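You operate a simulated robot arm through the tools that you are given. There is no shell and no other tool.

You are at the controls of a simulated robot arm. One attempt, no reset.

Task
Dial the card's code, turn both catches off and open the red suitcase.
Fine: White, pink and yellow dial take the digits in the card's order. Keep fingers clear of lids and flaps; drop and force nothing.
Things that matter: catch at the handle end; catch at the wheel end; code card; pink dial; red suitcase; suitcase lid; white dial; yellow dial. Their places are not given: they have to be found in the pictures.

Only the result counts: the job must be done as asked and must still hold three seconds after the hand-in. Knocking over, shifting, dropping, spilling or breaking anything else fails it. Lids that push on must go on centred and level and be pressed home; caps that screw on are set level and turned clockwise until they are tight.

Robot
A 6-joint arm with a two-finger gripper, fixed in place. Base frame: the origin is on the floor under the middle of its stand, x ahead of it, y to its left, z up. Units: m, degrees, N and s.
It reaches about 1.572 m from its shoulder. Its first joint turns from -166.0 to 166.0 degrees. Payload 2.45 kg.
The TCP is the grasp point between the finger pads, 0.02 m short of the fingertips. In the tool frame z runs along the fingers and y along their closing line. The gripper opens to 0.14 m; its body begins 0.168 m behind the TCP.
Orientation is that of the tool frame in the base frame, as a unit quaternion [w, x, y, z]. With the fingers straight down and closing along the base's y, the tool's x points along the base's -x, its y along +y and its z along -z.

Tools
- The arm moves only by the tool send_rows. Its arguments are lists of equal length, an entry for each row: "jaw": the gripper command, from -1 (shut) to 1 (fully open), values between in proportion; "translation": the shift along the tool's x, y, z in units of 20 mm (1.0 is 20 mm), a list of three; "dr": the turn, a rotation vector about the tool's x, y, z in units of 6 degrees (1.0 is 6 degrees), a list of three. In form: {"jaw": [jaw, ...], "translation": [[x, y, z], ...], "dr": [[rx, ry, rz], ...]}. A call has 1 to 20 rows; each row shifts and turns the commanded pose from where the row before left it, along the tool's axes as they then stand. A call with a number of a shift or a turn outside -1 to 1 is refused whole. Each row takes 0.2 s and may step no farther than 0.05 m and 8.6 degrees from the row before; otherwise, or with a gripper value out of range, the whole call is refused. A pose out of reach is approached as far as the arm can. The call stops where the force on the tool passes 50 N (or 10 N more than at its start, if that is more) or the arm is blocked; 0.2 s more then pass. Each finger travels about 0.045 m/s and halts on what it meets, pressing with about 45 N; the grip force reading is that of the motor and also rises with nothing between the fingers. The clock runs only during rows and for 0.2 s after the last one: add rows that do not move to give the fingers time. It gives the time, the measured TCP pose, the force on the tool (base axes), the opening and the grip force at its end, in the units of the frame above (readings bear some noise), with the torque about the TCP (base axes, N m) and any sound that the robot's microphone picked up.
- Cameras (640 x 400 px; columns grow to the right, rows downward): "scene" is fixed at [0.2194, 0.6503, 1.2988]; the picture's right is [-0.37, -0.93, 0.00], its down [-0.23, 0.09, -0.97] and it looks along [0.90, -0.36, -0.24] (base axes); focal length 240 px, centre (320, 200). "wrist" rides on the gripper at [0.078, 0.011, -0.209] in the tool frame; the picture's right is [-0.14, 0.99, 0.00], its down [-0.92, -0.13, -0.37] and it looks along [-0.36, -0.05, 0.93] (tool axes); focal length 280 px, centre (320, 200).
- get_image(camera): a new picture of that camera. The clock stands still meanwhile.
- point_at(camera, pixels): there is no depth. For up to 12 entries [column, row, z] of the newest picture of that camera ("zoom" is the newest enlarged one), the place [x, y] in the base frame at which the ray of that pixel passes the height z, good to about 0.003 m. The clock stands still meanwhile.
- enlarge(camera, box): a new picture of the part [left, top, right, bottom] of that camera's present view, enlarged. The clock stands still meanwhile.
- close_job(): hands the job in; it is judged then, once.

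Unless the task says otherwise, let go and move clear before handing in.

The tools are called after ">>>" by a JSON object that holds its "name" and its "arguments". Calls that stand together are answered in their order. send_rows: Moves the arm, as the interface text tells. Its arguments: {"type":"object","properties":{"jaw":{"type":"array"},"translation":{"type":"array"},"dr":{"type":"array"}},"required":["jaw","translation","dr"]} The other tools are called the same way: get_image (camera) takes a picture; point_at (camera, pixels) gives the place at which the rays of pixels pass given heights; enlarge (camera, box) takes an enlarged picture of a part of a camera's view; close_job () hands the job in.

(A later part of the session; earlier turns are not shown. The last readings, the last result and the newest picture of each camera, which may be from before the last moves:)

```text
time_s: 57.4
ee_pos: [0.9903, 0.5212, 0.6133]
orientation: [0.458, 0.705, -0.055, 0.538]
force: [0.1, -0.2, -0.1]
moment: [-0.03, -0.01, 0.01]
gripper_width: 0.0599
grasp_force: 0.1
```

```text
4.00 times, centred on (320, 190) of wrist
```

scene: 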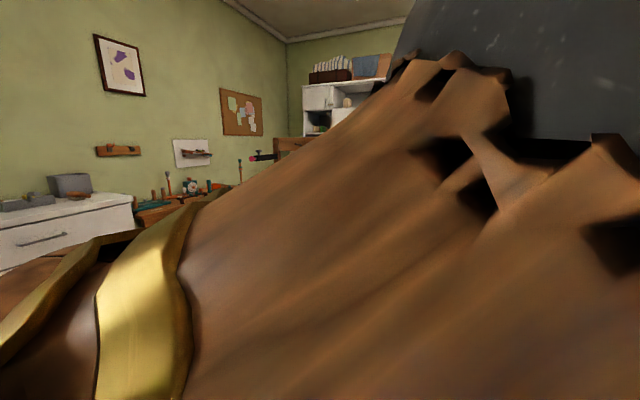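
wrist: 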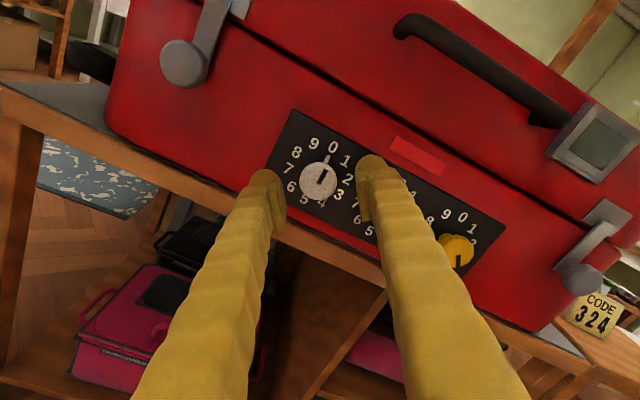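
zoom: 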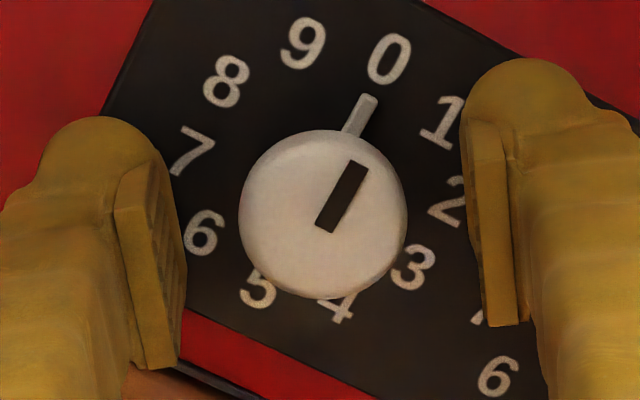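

White is centred at zoom (323,214). I'll close on it and turn one digit.

>>> {"name": "send_rows", "arguments": {"jaw": [-0.15, -1, -1, -1, -1], "translation": [[0, 0.01, 0.1], [0, 0, 0], [0, 0, 0], [0, 0, 0], [0, 0, 0]], "dr": [[0, 0, 0], [0, 0, 0], [0, 0, 0], [0, 0, 0], [0, 0, 0]]}}

>>> {"name": "send_rows", "arguments": {"jaw": [-1, -1, -1, -1, -1, -1], "translation": [[0, 0, 0], [0, 0, 0], [0, 0, 0], [0, 0, 0], [0, 0, 0], [0, 0, 0]], "dr": [[0, 0, 1], [0, 0, 1], [0, 0, 1], [0, 0, 1], [0, 0, 1], [0, 0, 1]]}}

>>> {"name": "enlarge", "arguments": {"camera": "wrist", "box": [240, 140, 400, 240]}}

```text
time_s: 58.6
ee_pos: [0.9921, 0.519, 0.615]
orientation: [0.46, 0.705, -0.056, 0.537]
force: [2.9, -2.3, 0.4]
moment: [-0.02, -0.03, 0.0]
gripper_width: 0.0302
grasp_force: 44.7
```

```text
time_s: 60.0
ee_pos: [0.9919, 0.5194, 0.6141]
orientation: [0.27, 0.653, -0.271, 0.653]
force: [29.2, -1.9, 0.4]
moment: [0.0, 0.01, 0.05]
gripper_width: 0.0303
grasp_force: 45.0
```

```text
4.00 times, centred on (320, 190) of wrist
```

zoom: 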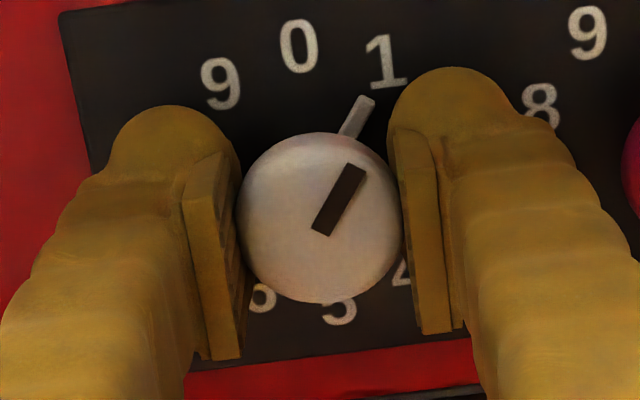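

White is at 1, with 19 N toward +u and 22 N inward. I'll ease 0.6 mm that way and turn another 36° to 2.

>>> {"name": "send_rows", "arguments": {"jaw": [-1, -1, -1, -1, -1, -1, -1], "translation": [[0, -0.03, 0.025], [0, 0, 0], [0, 0, 0], [0, 0, 0], [0, 0, 0], [0, 0, 0], [0, 0, 0]], "dr": [[0, 0, 0], [0, 0, 1], [0, 0, 1], [0, 0, 1], [0, 0, 1], [0, 0, 1], [0, 0, 1]]}}

>>> {"name": "enlarge", "arguments": {"camera": "wrist", "box": [240, 140, 400, 240]}}

```text
time_s: 61.6
ee_pos: [0.9919, 0.5177, 0.6133]
orientation: [0.055, 0.537, -0.46, 0.705]
force: [-4.2, -13.0, 7.5]
moment: [-0.07, -0.1, -0.15]
gripper_width: 0.0301
grasp_force: 44.8
```

```text
4.00 times, centred on (320, 190) of wrist
```

zoom: 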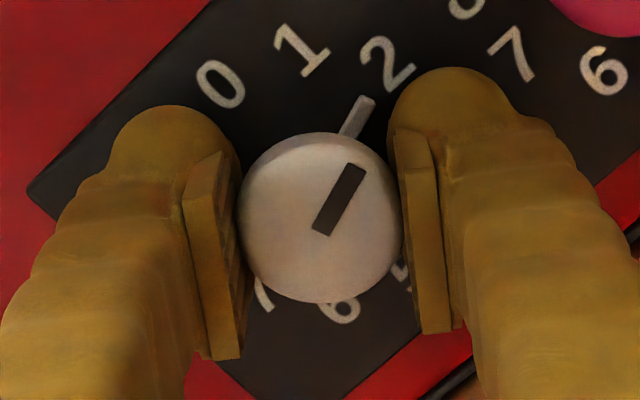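

White is at 2 and the load is modest at 15 N. I'll continue 36° further to 3, since the lower finger still clears the bench by about 1 cm.

>>> {"name": "send_rows", "arguments": {"jaw": [-1, -1, -1, -1, -1, -1], "translation": [[0, 0, 0], [0, 0, 0], [0, 0, 0], [0, 0, 0], [0, 0, 0], [0, 0, 0]], "dr": [[0, 0, 1], [0, 0, 1], [0, 0, 1], [0, 0, 1], [0, 0, 1], [0, 0, 1]]}}

>>> {"name": "enlarge", "arguments": {"camera": "wrist", "box": [240, 140, 400, 240]}}

```text
time_s: 63.0
ee_pos: [0.9911, 0.518, 0.6135]
orientation: [-0.166, 0.368, -0.604, 0.688]
force: [-22.1, -17.3, 6.5]
moment: [-0.09, -0.05, -0.2]
gripper_width: 0.0301
grasp_force: 45.2
```

```text
4.00 times, centred on (320, 190) of wrist
```

zoom: 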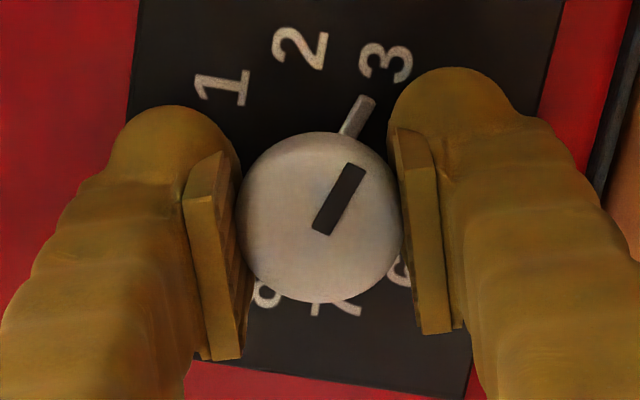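

White now points at 3. I'll release, back off 54 mm, roll back to 0° and look at all three dials.

>>> {"name": "send_rows", "arguments": {"jaw": [-0.15, -0.15, -0.15, -0.15, -0.15, -0.15, -0.15, -0.15, -0.15, -0.15, -0.15, -0.15, -0.15, -0.15, -0.15, -0.15, -0.15, -0.15, -0.15, -0.15], "translation": [[0, 0, 0], [0, 0, 0], [0, 0, 0], [0, 0, -0.9], [0, 0, -0.9], [0, 0, -0.9], [0, 0, 0], [0, 0, 0], [0, 0, 0], [0, 0, 0], [0, 0, 0], [0, 0, 0], [0, 0, 0], [0, 0, 0], [0, 0, 0], [0, 0, 0], [0, 0, 0], [0, 0, 0], [0, 0, -1], [0, 0, -1]], "dr": [[0, 0, 0], [0, 0, 0], [0, 0, 0], [0, 0, 0], [0, 0, 0], [0, 0, 0], [0, 0, -1], [0, 0, -1], [0, 0, -1], [0, 0, -1], [0, 0, -1], [0, 0, -1], [0, 0, -1], [0, 0, -1], [0, 0, -1], [0, 0, -1], [0, 0, -1], [0, 0, -1], [0, 0, 0], [0, 0, 0]]}}

>>> {"name": "get_image", "arguments": {"camera": "wrist"}}

>>> {"name": "enlarge", "arguments": {"camera": "wrist", "box": [272, 120, 432, 220]}}

>>> {"name": "enlarge", "arguments": {"camera": "wrist", "box": [130, 60, 258, 140]}}

```text
time_s: 67.2
ee_pos: [0.9269, 0.5852, 0.6142]
orientation: [0.271, 0.653, -0.271, 0.653]
force: [-0.5, 0.1, -0.1]
moment: [-0.03, 0.0, 0.0]
gripper_width: 0.0597
grasp_force: 0.0
```

```text
taken
```

wrist: 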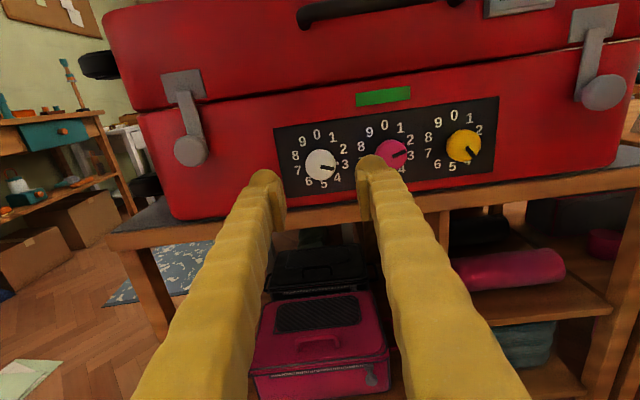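

```text
4.00 times, centred on (352, 170) of wrist
```

zoom: 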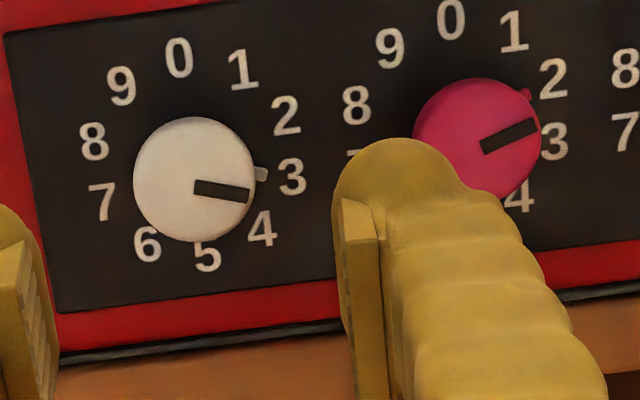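

```text
5.00 times, centred on (194, 100) of wrist
```

zoom: 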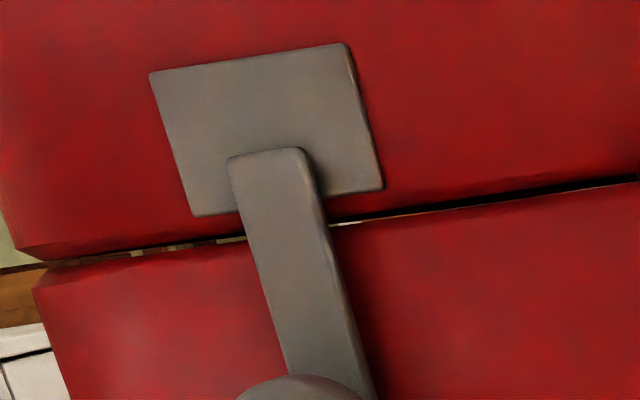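

The indicator at wrist (383,96) has turned green, so the code 3-2-4 is accepted. Each catch looks like a lever on a round knob overlapping a lid plate. I'll go to the wheel-end catch for a close look.

>>> {"name": "send_rows", "arguments": {"jaw": [-0.15, -0.15, -0.15, -0.15, -0.15, -0.15, -0.15, -0.15], "translation": [[0.264, -0.971, 0], [0.264, -0.971, 0], [0.264, -0.971, 0], [0.264, -0.971, 0], [0.264, -0.971, 0], [0.264, -0.971, 0], [0.264, -0.971, 0], [0, 0, 0]], "dr": [[0, 0, 0], [0, 0, 0], [0, 0, 0], [0, 0, 0], [0, 0, 0], [0, 0, 0], [0, 0, 0], [0, 0, 0]]}}

>>> {"name": "get_image", "arguments": {"camera": "wrist"}}

>>> {"name": "enlarge", "arguments": {"camera": "wrist", "box": [256, 110, 384, 190]}}

```text
time_s: 69.0
ee_pos: [1.0225, 0.682, 0.6511]
orientation: [0.269, 0.654, -0.27, 0.653]
force: [0.0, 0.7, -0.2]
moment: [-0.01, -0.03, -0.03]
gripper_width: 0.0596
grasp_force: 0.0
```

```text
taken
```

wrist: 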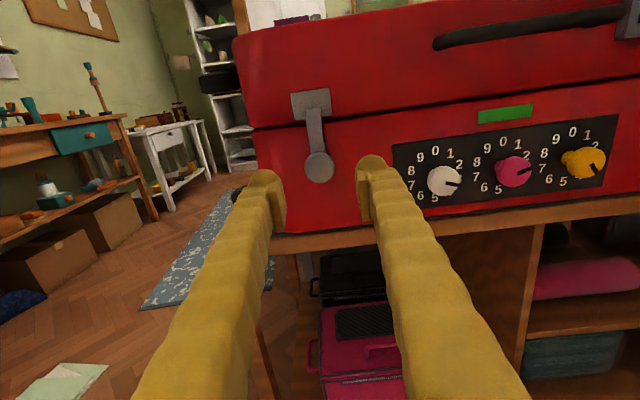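

```text
5.00 times, centred on (320, 150) of wrist
```

zoom: 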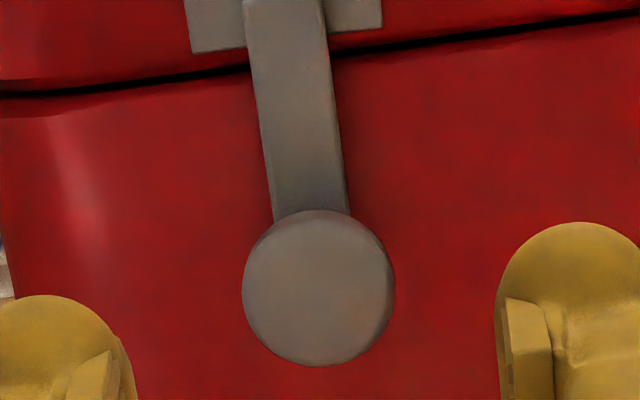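

The wheel-end knob is at zoom (319,287), about 32 mm across, with the lever behind it running up over the lid plate. I'll roll -18°, advance 50 mm and recheck the range.

>>> {"name": "send_rows", "arguments": {"jaw": [-0.15, -0.15, -0.15, -0.15, -0.15, -0.15, -0.15], "translation": [[0, 0, 0], [0, 0, 0], [0, 0, 0], [0, 0, 0.8], [0, 0, 0.8], [0, 0, 0.9], [0, 0, 0]], "dr": [[0, 0, -1], [0, 0, -1], [0, 0, -1], [0, 0, 0], [0, 0, 0], [0, 0, 0], [0, 0, 0]]}}

>>> {"name": "get_image", "arguments": {"camera": "wrist"}}

>>> {"name": "enlarge", "arguments": {"camera": "wrist", "box": [240, 110, 400, 210]}}

```text
time_s: 70.6
ee_pos: [1.057, 0.6458, 0.6513]
orientation: [0.368, 0.688, -0.165, 0.603]
force: [-0.3, -0.4, -0.4]
moment: [0.02, -0.05, 0.01]
gripper_width: 0.0597
grasp_force: 0.1
```

```text
taken
```

wrist: 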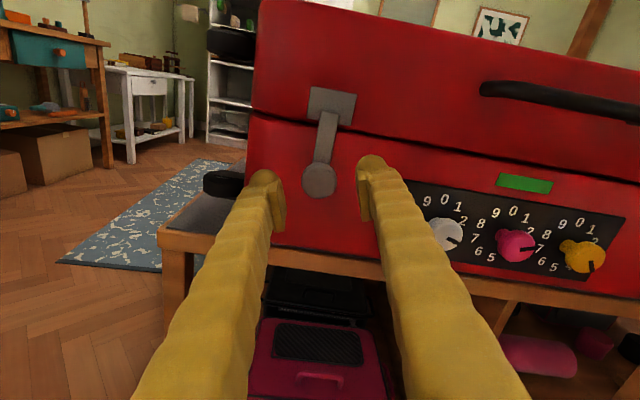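

```text
4.00 times, centred on (320, 160) of wrist
```

zoom: 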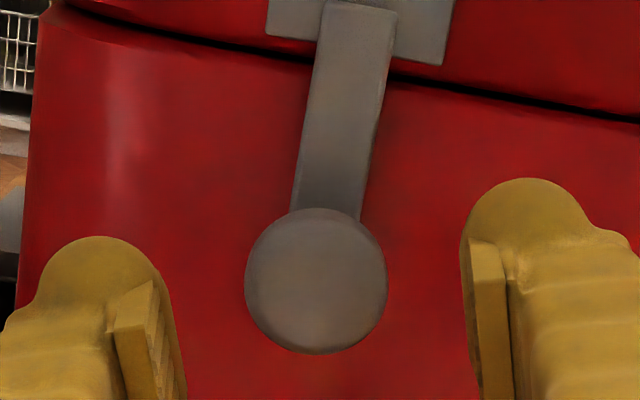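

The size growth suggests the knob head is around n≈-0.345 and about 5 mm lower than the axis. I'll shift down 5 mm, advance 25 mm and measure again.

>>> {"name": "send_rows", "arguments": {"jaw": [-0.15, -0.15, -0.15, -0.15], "translation": [[-0.238, -0.077, 0], [0, 0, 0.6], [0, 0, 0.65], [0, 0, 0]], "dr": [[0, 0, 0], [0, 0, 0], [0, 0, 0], [0, 0, 0]]}}

>>> {"name": "enlarge", "arguments": {"camera": "wrist", "box": [240, 120, 400, 220]}}

```text
time_s: 71.6
ee_pos: [1.0742, 0.6289, 0.6466]
orientation: [0.37, 0.688, -0.165, 0.603]
force: [-1.0, -0.2, -0.5]
moment: [-0.01, 0.01, -0.03]
gripper_width: 0.0594
grasp_force: 0.1
```

```text
4.00 times, centred on (320, 170) of wrist
```

zoom: 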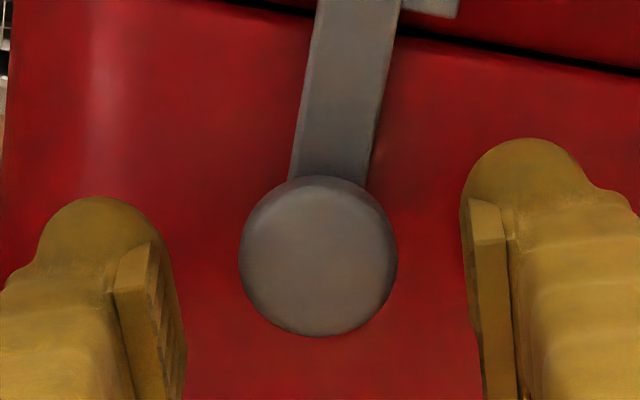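

The readings fit a knob head about 26 mm ahead of the TCP and on axis (col 320, row 184). I'll advance 17 mm so the tips overlap the knob without touching the case, then close.

>>> {"name": "send_rows", "arguments": {"jaw": [-0.15, -0.15, -0.15], "translation": [[0, 0, 0.45], [0, 0, 0.4], [0, 0, 0]], "dr": [[0, 0, 0], [0, 0, 0], [0, 0, 0]]}}

>>> {"name": "enlarge", "arguments": {"camera": "wrist", "box": [240, 130, 400, 230]}}

```text
time_s: 72.4
ee_pos: [1.0875, 0.6164, 0.6467]
orientation: [0.37, 0.687, -0.166, 0.603]
force: [0.4, -0.1, 0.7]
moment: [-0.01, 0.02, -0.01]
gripper_width: 0.0594
grasp_force: 0.0
```

```text
4.00 times, centred on (320, 180) of wrist
```

zoom: 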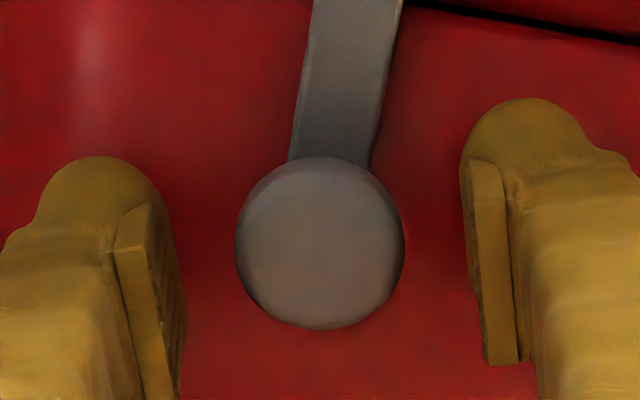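

The knob is centred at zoom (320,243) and the tips overlap it by about 10 mm. Closing now.

>>> {"name": "send_rows", "arguments": {"jaw": [-1, -1, -1, -1], "translation": [[0, 0, 0], [0, 0, 0], [0, 0, 0], [0, 0, 0]], "dr": [[0, 0, 0], [0, 0, 0], [0, 0, 0], [0, 0, 0]]}}

>>> {"name": "enlarge", "arguments": {"camera": "wrist", "box": [240, 130, 400, 230]}}

```text
time_s: 73.4
ee_pos: [1.0866, 0.6162, 0.6451]
orientation: [0.37, 0.688, -0.165, 0.602]
force: [-2.6, -8.5, 3.3]
moment: [0.03, -0.02, -0.02]
gripper_width: 0.0306
grasp_force: 45.3
```

```text
4.00 times, centred on (320, 180) of wrist
```

zoom: 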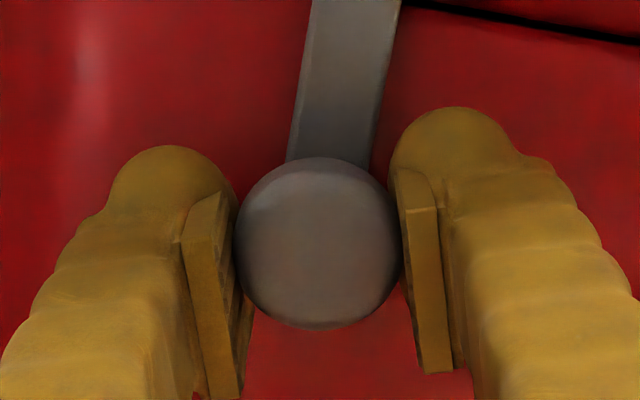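

Gripped at 31 mm. I'll test with a small 12° clockwise turn to see whether the lever turns about the knob.

>>> {"name": "send_rows", "arguments": {"jaw": [-1, -1, -1], "translation": [[0, 0, 0], [0, 0, 0], [0, 0, 0]], "dr": [[0, 0, 1], [0, 0, 1], [0, 0, 0]]}}

>>> {"name": "get_image", "arguments": {"camera": "wrist"}}

>>> {"name": "enlarge", "arguments": {"camera": "wrist", "box": [224, 70, 416, 190]}}

```text
time_s: 74.2
ee_pos: [1.0876, 0.6169, 0.6475]
orientation: [0.304, 0.666, -0.237, 0.638]
force: [22.3, 3.8, -0.3]
moment: [0.07, 0.19, 0.17]
gripper_width: 0.0303
grasp_force: 45.5
```

```text
taken
```

wrist: 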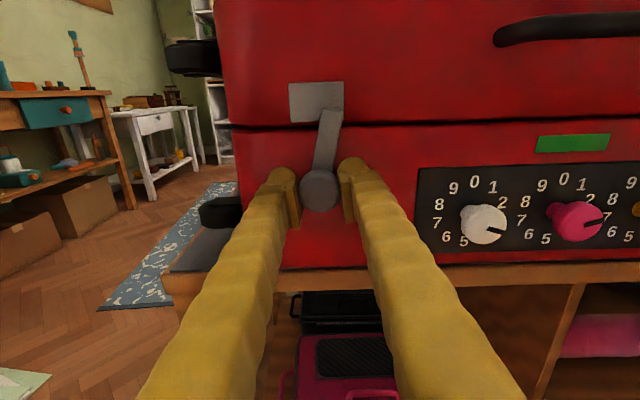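

```text
3.33 times, centred on (320, 130) of wrist
```

zoom: 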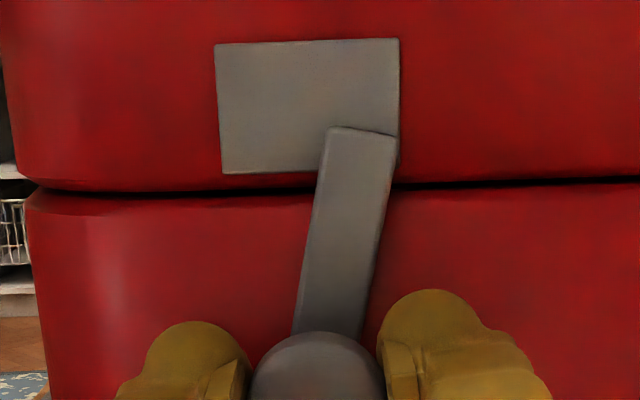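

The lever does pivot about the knob, and its tip moved right over the plate. I'll continue turning clockwise, easing 0.6 mm to reduce the load.

>>> {"name": "send_rows", "arguments": {"jaw": [-1, -1, -1, -1, -1, -1], "translation": [[0, -0.03, 0], [0, 0, 0], [0, 0, 0], [0, 0, 0], [0, 0, 0], [0, 0, 0]], "dr": [[0, 0, 1], [0, 0, 1], [0, 0, 1], [0, 0, 1], [0, 0, 1], [0, 0, 1]]}}

```text
time_s: 75.6
ee_pos: [1.0874, 0.6178, 0.6468]
orientation: [0.091, 0.561, -0.431, 0.701]
force: [27.2, 23.4, 4.4]
moment: [0.03, 0.15, 0.25]
gripper_width: 0.0301
grasp_force: 45.5
```

The load has risen to 36 N toward +u, so I'll shift 1.2 mm that way before turning further.

>>> {"name": "send_rows", "arguments": {"jaw": [-1, -1], "translation": [[-0.03, -0.052, 0], [0, 0, 0]], "dr": [[0, 0, 0], [0, 0, 0]]}}

```text
time_s: 76.2
ee_pos: [1.0876, 0.6173, 0.6455]
orientation: [0.094, 0.56, -0.432, 0.701]
force: [-6.8, 6.6, 12.8]
moment: [-0.15, -0.12, -0.04]
gripper_width: 0.0303
grasp_force: 45.4
```

The load is relieved. I'll continue with 24°, then check again.

>>> {"name": "send_rows", "arguments": {"jaw": [-1, -1, -1, -1], "translation": [[0.015, 0, 0], [0, 0, 0], [0, 0, 0], [0, 0, 0]], "dr": [[0, 0, 1], [0, 0, 1], [0, 0, 1], [0, 0, 1]]}}

>>> {"name": "get_image", "arguments": {"camera": "wrist"}}

```text
time_s: 77.2
ee_pos: [1.0882, 0.618, 0.6475]
orientation: [-0.057, 0.459, -0.538, 0.705]
force: [7.3, 16.6, 18.3]
moment: [-0.1, -0.02, 0.13]
gripper_width: 0.0303
grasp_force: 45.3
```

```text
taken
```

wrist: 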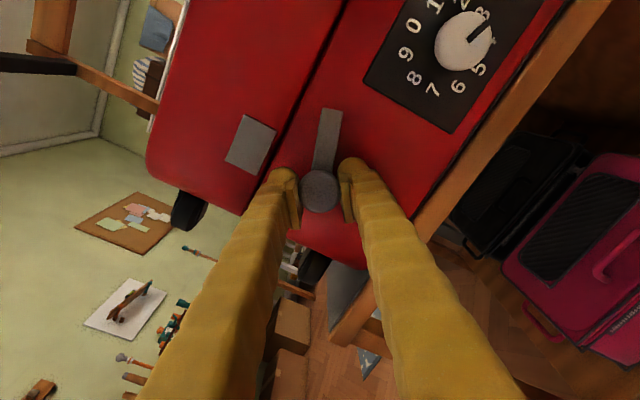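

The lever tip has left the plate at about 72° turned. I'll ease 0.6 mm and turn the last 18° so it lies horizontal.

>>> {"name": "send_rows", "arguments": {"jaw": [-1, -1, -1, -1], "translation": [[-0.005, -0.035, 0], [0, 0, 0], [0, 0, 0], [0, 0, 0]], "dr": [[0, 0, 0], [0, 0, 1], [0, 0, 1], [0, 0, 1]]}}

>>> {"name": "get_image", "arguments": {"camera": "wrist"}}

```text
time_s: 78.2
ee_pos: [1.0892, 0.6172, 0.648]
orientation: [-0.166, 0.369, -0.603, 0.687]
force: [12.5, 17.8, 20.2]
moment: [-0.15, 0.06, 0.1]
gripper_width: 0.0299
grasp_force: 45.2
```

```text
taken
```

wrist: 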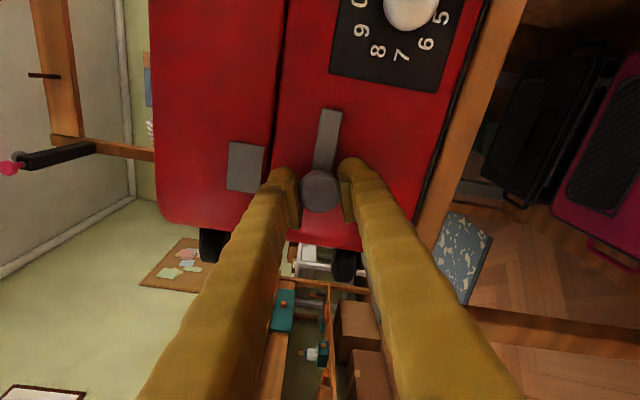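

The wheel-end lever is now horizontal and clear of the plate. I'll release, back off 50 mm, roll back to level and check that it stays.

>>> {"name": "send_rows", "arguments": {"jaw": [-0.15, -0.15, -0.15, -0.15, -0.15, -0.15, -0.15, -0.15, -0.15, -0.15, -0.15, -0.15, -0.15, -0.15, -0.15, -0.15, -0.15, -0.15, -0.15], "translation": [[0, 0, 0], [0, 0, 0], [0, 0, 0], [0, 0, -0.9], [0, 0, -0.9], [0, 0, -0.9], [0, 0, -0.9], [0, 0, 0], [0, 0, 0], [0, 0, 0], [0, 0, 0], [0, 0, 0], [0, 0, 0], [0, 0, 0], [0, 0, 0], [0, 0, 0], [0, 0, 0], [0, 0, 0], [0, 0, 0]], "dr": [[0, 0, 0], [0, 0, 0], [0, 0, 0], [0, 0, 0], [0, 0, 0], [0, 0, 0], [0, 0, 0], [0, 0, -1], [0, 0, -1], [0, 0, -1], [0, 0, -1], [0, 0, -1], [0, 0, -1], [0, 0, -1], [0, 0, -1], [0, 0, -1], [0, 0, -1], [0, 0, -1], [0, 0, -1]]}}

>>> {"name": "get_image", "arguments": {"camera": "wrist"}}

```text
time_s: 82.2
ee_pos: [1.0378, 0.6687, 0.6466]
orientation: [0.272, 0.653, -0.271, 0.653]
force: [-0.5, -0.1, -0.9]
moment: [0.0, -0.01, -0.02]
gripper_width: 0.0592
grasp_force: 0.2
```

```text
taken
```

wrist: 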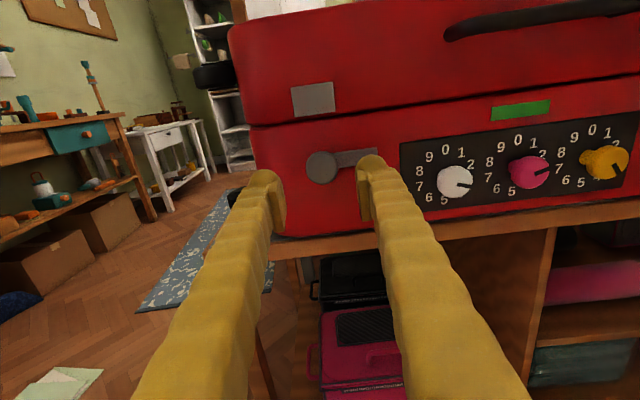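

The wheel-end catch holds horizontally, off its plate. Now I'll travel along the face to the handle-end catch (u≈0.774) at the same standoff.

>>> {"name": "send_rows", "arguments": {"jaw": [-0.15, -0.15, -0.15, -0.15, -0.15, -0.15, -0.15, -0.15, -0.15, -0.15, -0.15, -0.15, -0.15, -0.15, -0.15, -0.15, -0.15, -0.15, -0.15, -0.15], "translation": [[0, 1, -0.1], [0, 1, -0.1], [0, 1, 0], [0, 1, 0], [0, 1, 0], [0, 1, 0], [0, 1, 0], [0, 1, 0], [0, 1, 0], [0, 1, 0], [0, 1, 0], [0, 1, 0], [0, 1, 0], [0, 1, 0], [0, 1, 0], [0, 1, 0], [0, 1, 0], [0, 1, 0], [0, 1, 0], [0, 1, 0]], "dr": [[0, 0, 0], [0, 0, 0], [0, 0, 0], [0, 0, 0], [0, 0, 0], [0, 0, 0], [0, 0, 0], [0, 0, 0], [0, 0, 0], [0, 0, 0], [0, 0, 0], [0, 0, 0], [0, 0, 0], [0, 0, 0], [0, 0, 0], [0, 0, 0], [0, 0, 0], [0, 0, 0], [0, 0, 0], [0, 0, 0]]}}

>>> {"name": "send_rows", "arguments": {"jaw": [-0.15, -0.15, -0.15], "translation": [[0, 0.8, 0], [0, 0.8, 0], [0, 0, 0]], "dr": [[0, 0, 0], [0, 0, 0], [0, 0, 0]]}}

>>> {"name": "get_image", "arguments": {"camera": "wrist"}}

>>> {"name": "enlarge", "arguments": {"camera": "wrist", "box": [240, 110, 400, 210]}}

```text
time_s: 86.4
ee_pos: [0.752, 0.3894, 0.6457]
orientation: [0.27, 0.653, -0.272, 0.653]
force: [0.4, -0.7, 0.6]
moment: [0.0, 0.01, 0.02]
gripper_width: 0.0595
grasp_force: 0.0
```

```text
time_s: 87.2
ee_pos: [0.7293, 0.3671, 0.6455]
orientation: [0.27, 0.653, -0.271, 0.653]
force: [0.2, 0.2, 0.4]
moment: [-0.01, 0.03, -0.01]
gripper_width: 0.0597
grasp_force: 0.0
```

```text
taken
```

wrist: 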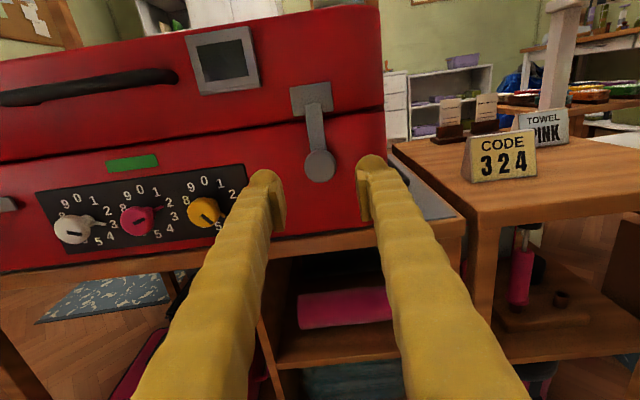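

```text
4.00 times, centred on (320, 160) of wrist
```

zoom: 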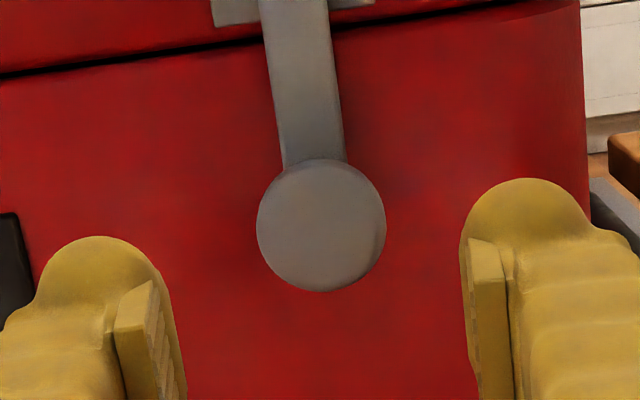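

The handle-end knob is at zoom (321,227), on axis for z≈0.646. I'll raise 1 mm, roll -18°, and advance 60 mm for a check before the grip.

>>> {"name": "send_rows", "arguments": {"jaw": [-0.15, -0.15, -0.15, -0.15, -0.15, -0.15, -0.15, -0.15], "translation": [[0.05, 0, 0], [0, 0, 0], [0, 0, 0], [0, 0, 0], [0, 0, 1], [0, 0, 1], [0, 0, 1], [0, 0, 0]], "dr": [[0, 0, 0], [0, 0, -1], [0, 0, -1], [0, 0, -1], [0, 0, 0], [0, 0, 0], [0, 0, 0], [0, 0, 0]]}}

>>> {"name": "enlarge", "arguments": {"camera": "wrist", "box": [240, 120, 400, 220]}}

```text
time_s: 89.0
ee_pos: [0.772, 0.3231, 0.6493]
orientation: [0.368, 0.688, -0.165, 0.603]
force: [-0.2, 0.4, -0.2]
moment: [0.0, 0.0, -0.01]
gripper_width: 0.0593
grasp_force: 0.1
```

```text
4.00 times, centred on (320, 170) of wrist
```

zoom: 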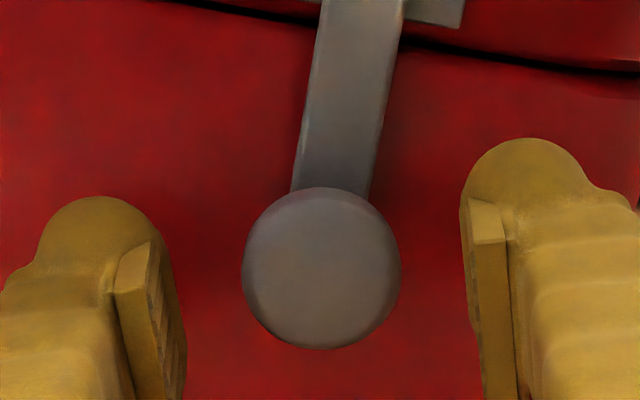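

The knob is at zoom (322,268), matching the ideal position. I'll advance 16 mm and close.

>>> {"name": "send_rows", "arguments": {"jaw": [-0.15, -0.15, -1, -1, -1, -1], "translation": [[0, 0.015, 0.4], [0, 0, 0.4], [0, 0, 0], [0, 0, 0], [0, 0, 0], [0, 0, 0]], "dr": [[0, 0, 0], [0, 0, 0], [0, 0, 0], [0, 0, 0], [0, 0, 0], [0, 0, 0]]}}

>>> {"name": "enlarge", "arguments": {"camera": "wrist", "box": [240, 130, 400, 230]}}

```text
time_s: 90.4
ee_pos: [0.7827, 0.3106, 0.6482]
orientation: [0.37, 0.687, -0.166, 0.603]
force: [-0.8, -10.1, 3.6]
moment: [-0.01, -0.01, -0.02]
gripper_width: 0.0302
grasp_force: 44.8
```

```text
4.00 times, centred on (320, 180) of wrist
```

zoom: 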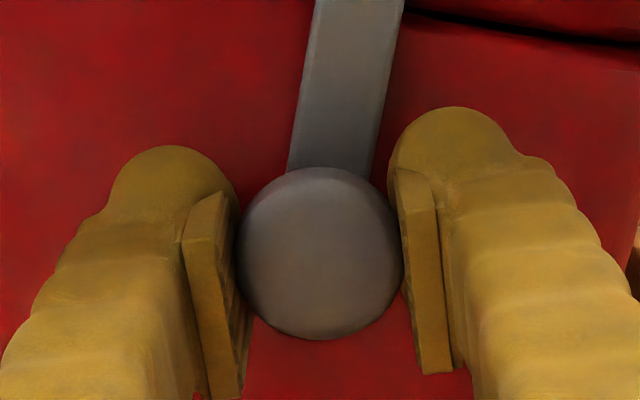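

Gripped at 30 mm with a small load. I'll test a 12° clockwise turn.

>>> {"name": "send_rows", "arguments": {"jaw": [-1, -1, -1], "translation": [[0, 0.015, 0], [0, 0, 0], [0, 0, 0]], "dr": [[0, 0, 1], [0, 0, 1], [0, 0, 0]]}}

>>> {"name": "get_image", "arguments": {"camera": "wrist"}}

```text
time_s: 91.2
ee_pos: [0.7832, 0.3128, 0.6475]
orientation: [0.305, 0.666, -0.237, 0.638]
force: [26.8, -16.0, 5.4]
moment: [0.03, 0.02, 0.06]
gripper_width: 0.03
grasp_force: 44.9
```

```text
taken
```

wrist: 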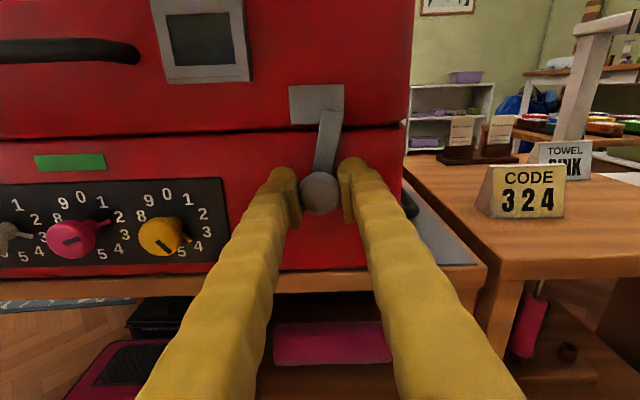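

The lever follows clockwise (tip at (330,113)), with a 30 N inward pull on the tool. I'll ease 0.8 mm inward and turn 36° more.

>>> {"name": "send_rows", "arguments": {"jaw": [-1, -1, -1, -1, -1, -1, -1], "translation": [[0, -0.01, 0.04], [0, 0, 0], [0, 0, 0], [0, 0, 0], [0, 0, 0], [0, 0, 0], [0, 0, 0]], "dr": [[0, 0, 0], [0, 0, 1], [0, 0, 1], [0, 0, 1], [0, 0, 1], [0, 0, 1], [0, 0, 1]]}}

```text
time_s: 92.8
ee_pos: [0.7833, 0.3131, 0.6478]
orientation: [0.091, 0.56, -0.431, 0.701]
force: [8.5, 10.4, 20.7]
moment: [-0.2, -0.18, 0.02]
gripper_width: 0.0298
grasp_force: 44.7
```

The load is about 25 N, mostly upward. I'll ease 0.7 mm and turn 24° more.

>>> {"name": "send_rows", "arguments": {"jaw": [-1, -1, -1, -1, -1], "translation": [[0.02, -0.035, 0], [0, 0, 0], [0, 0, 0], [0, 0, 0], [0, 0, 0]], "dr": [[0, 0, 0], [0, 0, 1], [0, 0, 1], [0, 0, 1], [0, 0, 1]]}}

```text
time_s: 94.0
ee_pos: [0.7845, 0.3115, 0.6477]
orientation: [-0.056, 0.459, -0.538, 0.705]
force: [22.5, 19.3, 1.1]
moment: [0.0, 0.06, 0.13]
gripper_width: 0.0302
grasp_force: 45.2
```

There is a 30 N load toward +u, so I'll ease 0.9 mm and turn the final 18°.

>>> {"name": "send_rows", "arguments": {"jaw": [-1, -1, -1, -1], "translation": [[-0.036, -0.026, 0], [0, 0, 0], [0, 0, 0], [0, 0, 0]], "dr": [[0, 0, 0], [0, 0, 1], [0, 0, 1], [0, 0, 1]]}}

>>> {"name": "get_image", "arguments": {"camera": "wrist"}}

```text
time_s: 95.0
ee_pos: [0.7838, 0.3128, 0.6495]
orientation: [-0.165, 0.368, -0.603, 0.688]
force: [19.1, 10.3, 4.4]
moment: [-0.09, 0.05, 0.0]
gripper_width: 0.03
grasp_force: 45.3
```

```text
taken
```

wrist: 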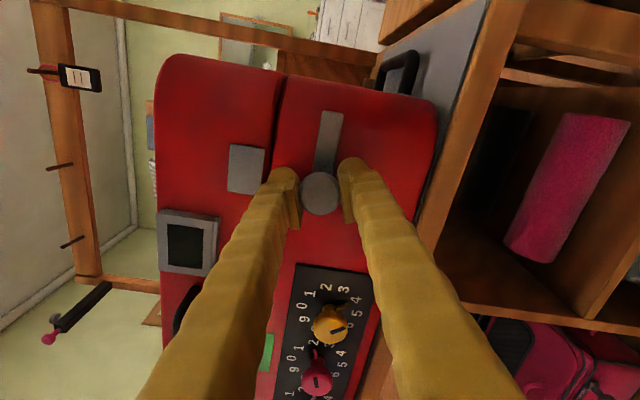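

The handle-end lever is horizontal too, off its plate at (247,168). I'll release, back off and level the gripper to view the whole front.

>>> {"name": "send_rows", "arguments": {"jaw": [-0.15, -0.15, -0.15, -0.15, -0.15, -0.15, -0.15, -0.15, -0.15, -0.15, -0.15, -0.15, -0.15, -0.15, -0.15, -0.15, -0.15, -0.15, -0.15, -0.15], "translation": [[0, 0, 0], [0, 0, 0], [0, 0, 0], [0, 0, -1], [0, 0, -1], [0, 0, -1], [0, 0, -1], [0, 0, -1], [0, 0, 0], [0, 0, 0], [0, 0, 0], [0, 0, 0], [0, 0, 0], [0, 0, 0], [0, 0, 0], [0, 0, 0], [0, 0, 0], [0, 0, 0], [0, 0, 0], [0, 0, 0]], "dr": [[0, 0, 0], [0, 0, 0], [0, 0, 0], [0, 0, 0], [0, 0, 0], [0, 0, 0], [0, 0, 0], [0, 0, 0], [0, 0, -1], [0, 0, -1], [0, 0, -1], [0, 0, -1], [0, 0, -1], [0, 0, -1], [0, 0, -1], [0, 0, -1], [0, 0, -1], [0, 0, -1], [0, 0, -1], [0, 0, -1]]}}

>>> {"name": "get_image", "arguments": {"camera": "wrist"}}

>>> {"name": "get_image", "arguments": {"camera": "scene"}}

```text
time_s: 99.2
ee_pos: [0.7146, 0.3843, 0.6496]
orientation: [0.272, 0.653, -0.271, 0.653]
force: [0.1, -0.2, 0.4]
moment: [0.04, -0.01, 0.01]
gripper_width: 0.0593
grasp_force: 0.1
```

```text
taken
```

wrist: 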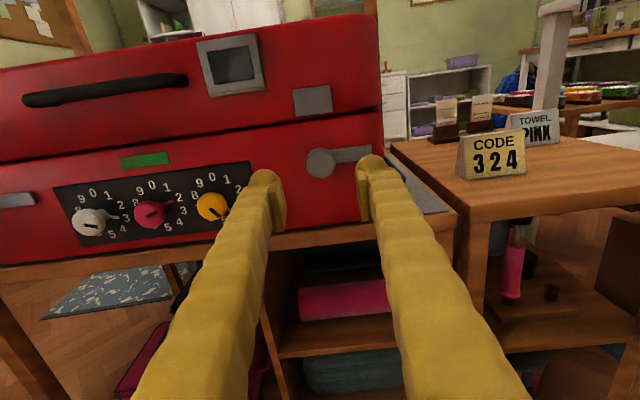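

```text
taken
```

scene: 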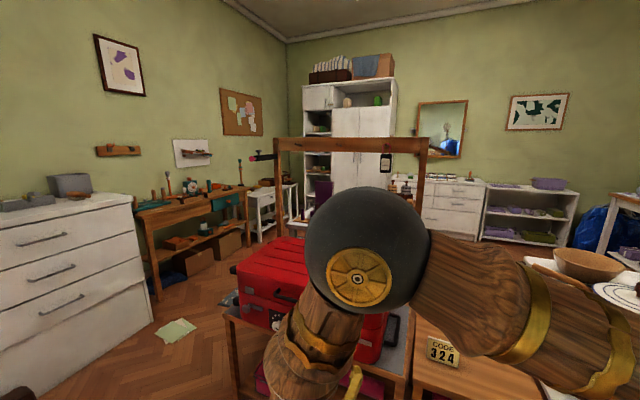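

Both catches are off and the indicator is green, so next is the lid. The black lid handle spans about u 0.91–1.06 near z≈0.76. I'll move in front of it for a close look.

>>> {"name": "send_rows", "arguments": {"jaw": [-0.15, -0.15, -0.15, -0.15, -0.15, -0.15, -0.15, -0.15, -0.15, -0.15, -0.15, -0.15, -0.15], "translation": [[0, 0, -1], [0.5, -0.955, 0], [0.5, -0.955, 0], [0.5, -0.955, 0], [0.5, -0.955, 0], [0.5, -0.955, 0], [0.5, -0.955, 0], [0.5, -0.955, 0], [0.5, -0.955, 0], [0.5, -0.955, 0], [0.5, -0.955, 0], [0.5, -0.955, 0], [0, 0, 0]], "dr": [[0, 0, 0], [0, 0, 0], [0, 0, 0], [0, 0, 0], [0, 0, 0], [0, 0, 0], [0, 0, 0], [0, 0, 0], [0, 0, 0], [0, 0, 0], [0, 0, 0], [0, 0, 0], [0, 0, 0]]}}

>>> {"name": "get_image", "arguments": {"camera": "wrist"}}

>>> {"name": "enlarge", "arguments": {"camera": "wrist", "box": [208, 90, 432, 230]}}

```text
time_s: 102.0
ee_pos: [0.8479, 0.5471, 0.7582]
orientation: [0.271, 0.653, -0.272, 0.652]
force: [0.0, -1.0, 0.2]
moment: [-0.01, -0.02, -0.01]
gripper_width: 0.0594
grasp_force: 0.1
```

```text
taken
```

wrist: 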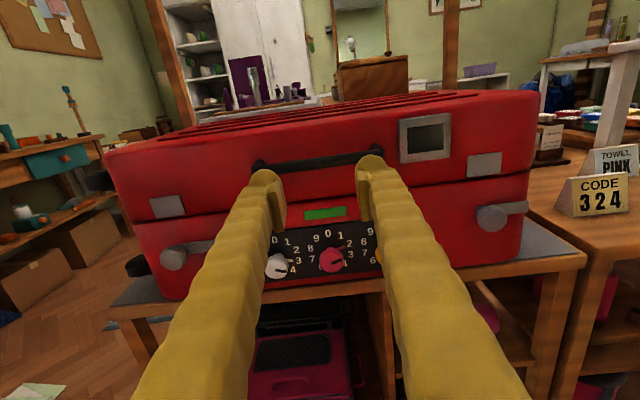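

```text
2.86 times, centred on (320, 160) of wrist
```

zoom: 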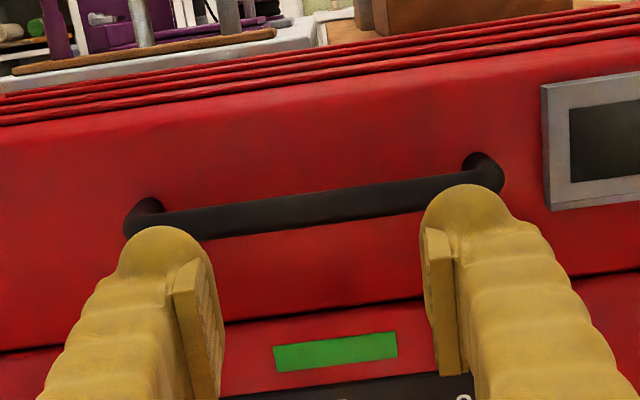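

The handle bar centre is at wrist (320,163), i.e. about (u 0.988, n -0.321, z 0.759), 12 mm thick with a 35 mm gap to the lid face. I'll roll +90° so the fingers close above and below the bar.

>>> {"name": "send_rows", "arguments": {"jaw": [-0.15, -0.15, -0.15, -0.15, -0.15, -0.15, -0.15, -0.15, -0.15, -0.15, -0.15, -0.15, -0.15, -0.15, -0.15, -0.15], "translation": [[0, 0, 0], [0, 0, 0], [0, 0, 0], [0, 0, 0], [0, 0, 0], [0, 0, 0], [0, 0, 0], [0, 0, 0], [0, 0, 0], [0, 0, 0], [0, 0, 0], [0, 0, 0], [0, 0, 0], [0, 0, 0], [0, 0, 0], [0, 0, 0]], "dr": [[0, 0, 1], [0, 0, 1], [0, 0, 1], [0, 0, 1], [0, 0, 1], [0, 0, 1], [0, 0, 1], [0, 0, 1], [0, 0, 1], [0, 0, 1], [0, 0, 1], [0, 0, 1], [0, 0, 1], [0, 0, 1], [0, 0, 1], [0, 0, 0]]}}

>>> {"name": "get_image", "arguments": {"camera": "wrist"}}

>>> {"name": "get_image", "arguments": {"camera": "scene"}}

```text
time_s: 105.4
ee_pos: [0.8492, 0.5456, 0.7596]
orientation: [0.272, -0.27, 0.654, -0.652]
force: [-0.4, 0.0, 0.4]
moment: [0.01, 0.0, -0.02]
gripper_width: 0.0595
grasp_force: 0.1
```

```text
taken
```

wrist: 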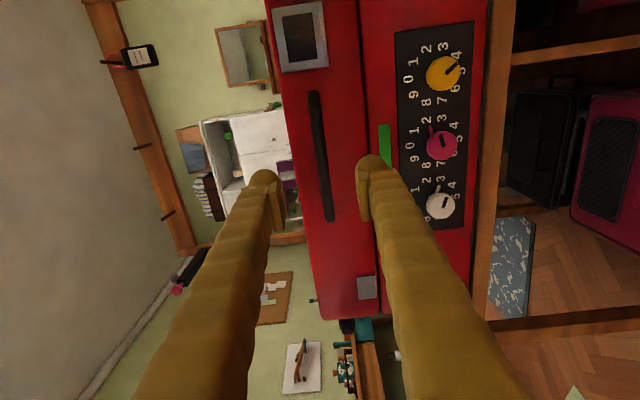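

```text
taken
```

scene: 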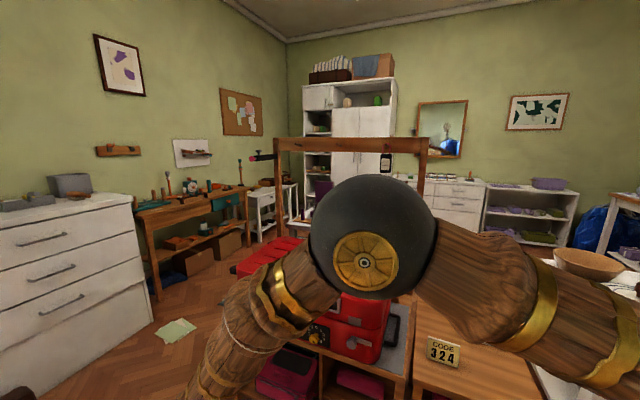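

Roll +90° worked and the bar at (321,157) lies midway between the fingers. I'll advance 98 mm so the bar sits between the pads with the tips still clear of the lid.

>>> {"name": "send_rows", "arguments": {"jaw": [-0.15, -0.15, -0.15, -0.15, -0.15, -0.15], "translation": [[0, 0, 0.98], [0, 0, 0.98], [0, 0, 0.98], [0, 0, 0.98], [0, 0, 0.98], [0, 0, 0]], "dr": [[0, 0, 0], [0, 0, 0], [0, 0, 0], [0, 0, 0], [0, 0, 0], [0, 0, 0]]}}

>>> {"name": "get_image", "arguments": {"camera": "wrist"}}

>>> {"name": "enlarge", "arguments": {"camera": "wrist", "box": [240, 110, 432, 230]}}

```text
time_s: 106.8
ee_pos: [0.9167, 0.4746, 0.7578]
orientation: [-0.27, 0.27, -0.653, 0.654]
force: [-0.3, 0.8, 0.4]
moment: [-0.01, 0.0, 0.0]
gripper_width: 0.0597
grasp_force: 0.1
```

```text
taken
```

wrist: 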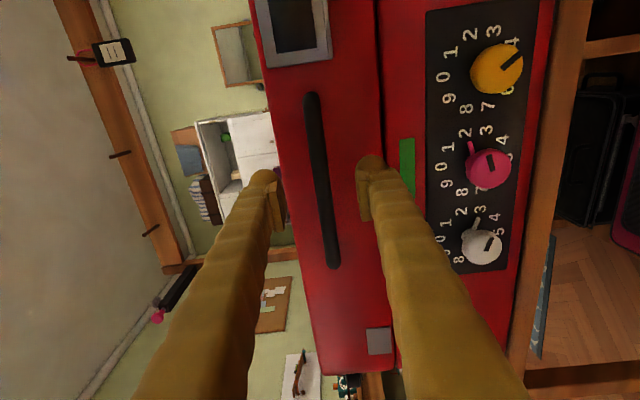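

```text
3.33 times, centred on (336, 170) of wrist
```

zoom: 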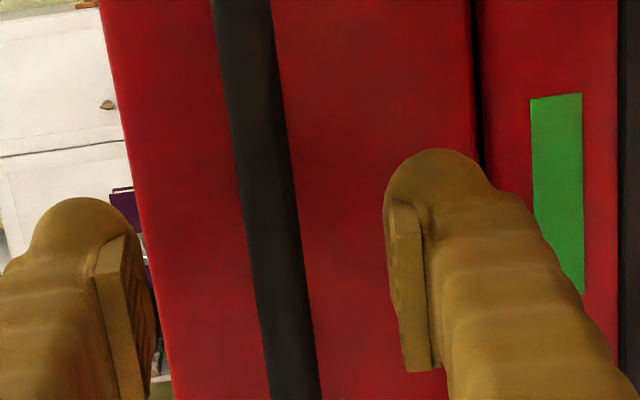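

The bar is centred between the pads at (321,180). I'll close on it and read the width and load.

>>> {"name": "send_rows", "arguments": {"jaw": [-0.7, -0.7, -0.7, -0.7, -0.7], "translation": [[0, 0, 0], [0, 0, 0], [0, 0, 0], [0, 0, 0], [0, 0, 0]], "dr": [[0, 0, 0], [0, 0, 0], [0, 0, 0], [0, 0, 0], [0, 0, 0]]}}

>>> {"name": "enlarge", "arguments": {"camera": "wrist", "box": [240, 110, 432, 230]}}

```text
time_s: 108.0
ee_pos: [0.9166, 0.4741, 0.7595]
orientation: [-0.271, 0.27, -0.653, 0.654]
force: [0.4, 0.1, 0.2]
moment: [-0.01, -0.03, 0.01]
gripper_width: 0.021
grasp_force: 0.1
```

```text
3.33 times, centred on (336, 170) of wrist
```

zoom: 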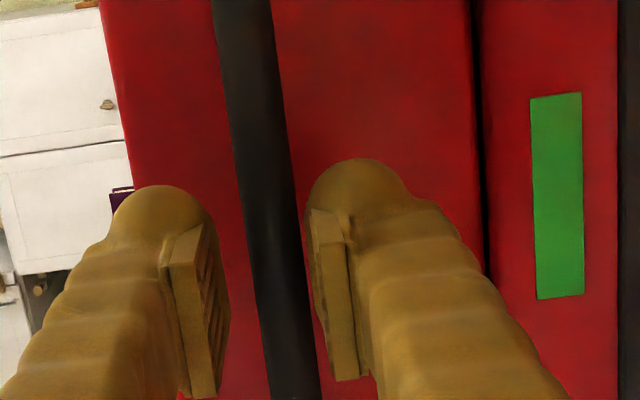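

The jaw cages the bar at 21 mm with no load. I'll go 6 mm deeper, then lift about 24 mm gently to see whether the lid comes up and what it weighs.

>>> {"name": "send_rows", "arguments": {"jaw": [-0.7, -0.7, -0.7, -0.7, -0.7, -0.7, -0.7], "translation": [[0, 0, 0.3], [0, -0.2, 0.02], [0, -0.2, 0.03], [0, -0.2, 0.03], [0, -0.3, 0.05], [0, -0.3, 0.05], [0, 0, 0]], "dr": [[0, 0, 0], [0, 0, 0], [0, 0, 0], [0, 0, 0], [0, 0, 0], [0, 0, 0], [0, 0, 0]]}}

>>> {"name": "get_image", "arguments": {"camera": "wrist"}}

```text
time_s: 109.6
ee_pos: [0.9248, 0.4701, 0.7823]
orientation: [-0.271, 0.271, -0.653, 0.653]
force: [-0.1, -1.0, -5.7]
moment: [0.05, 0.04, -0.05]
gripper_width: 0.0251
grasp_force: 3.3
```

```text
taken
```

wrist: 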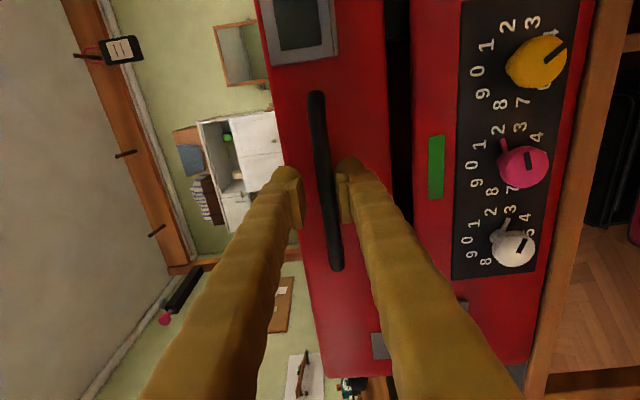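

The lid lifts freely: the seam is open at (398,130) and the load is only about 6 N. I'll close firmly on the bar, then swing it 15° about the estimated rear hinge (n≈-0.72, z≈0.697).

>>> {"name": "send_rows", "arguments": {"jaw": [-1, -1, -1, -1, -1, -1, -1, -1], "translation": [[0, 0, 0], [0, 0, 0], [0, -0.865, 0.205], [0, -0.865, 0.205], [0, -0.865, 0.205], [0, -0.865, 0.205], [0, -0.865, 0.205], [0, -0.865, 0.205]], "dr": [[0, 0, 0], [0, 0, 0], [-0.417, 0, 0], [-0.417, 0, 0], [-0.417, 0, 0], [-0.417, 0, 0], [-0.417, 0, 0], [-0.417, 0, 0]]}}

>>> {"name": "get_image", "arguments": {"camera": "wrist"}}

>>> {"name": "get_image", "arguments": {"camera": "scene"}}

```text
time_s: 111.4
ee_pos: [0.9482, 0.4444, 0.8824]
orientation: [0.233, -0.304, 0.732, -0.563]
force: [-27.6, 13.4, 7.5]
moment: [-0.02, -0.03, 0.03]
gripper_width: 0.0127
grasp_force: 39.3
```

```text
taken
```

wrist: 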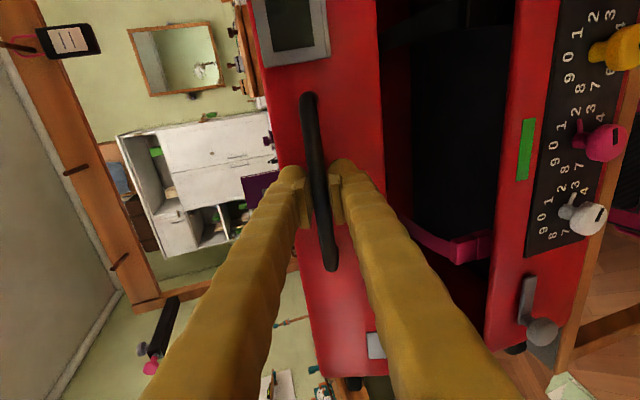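

```text
taken
```

scene: 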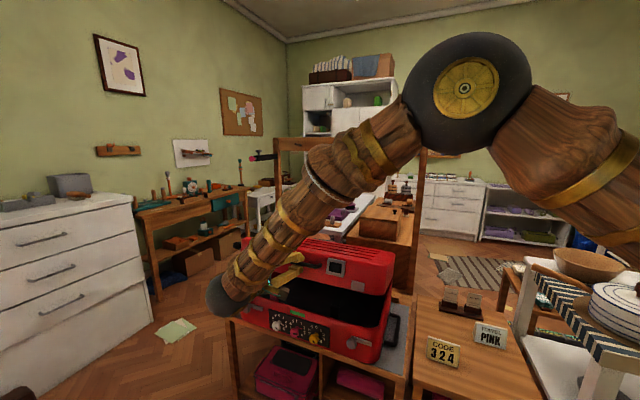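

The lid is about 18° open and following. A 29 N outward load suggests the hinge is slightly higher (z≈0.704), so I'll relieve 1 mm and continue with a corrected arc for 15° more.

>>> {"name": "send_rows", "arguments": {"jaw": [-1, -1, -1, -1, -1, -1, -1], "translation": [[0, 0.013, -0.05], [0, -0.87, 0.187], [0, -0.87, 0.187], [0, -0.87, 0.187], [0, -0.87, 0.187], [0, -0.87, 0.187], [0, -0.87, 0.187]], "dr": [[0, 0, 0], [-0.417, 0, 0], [-0.417, 0, 0], [-0.417, 0, 0], [-0.417, 0, 0], [-0.417, 0, 0], [-0.417, 0, 0]]}}

>>> {"name": "get_image", "arguments": {"camera": "wrist"}}

```text
time_s: 113.0
ee_pos: [0.9906, 0.4038, 0.9726]
orientation: [0.193, -0.331, 0.8, -0.462]
force: [-9.1, 10.5, 6.8]
moment: [-0.41, 0.31, 0.48]
gripper_width: 0.0126
grasp_force: 39.7
```

```text
taken
```

wrist: 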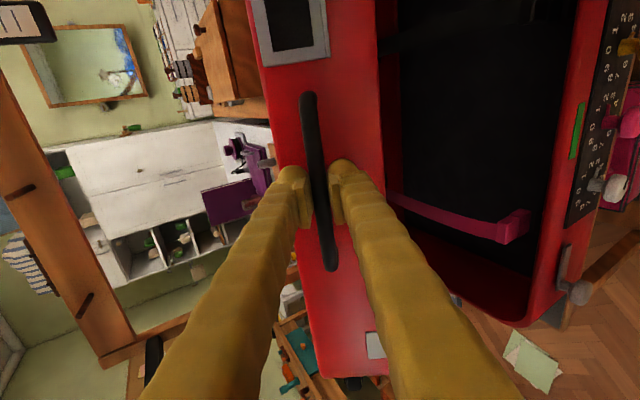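

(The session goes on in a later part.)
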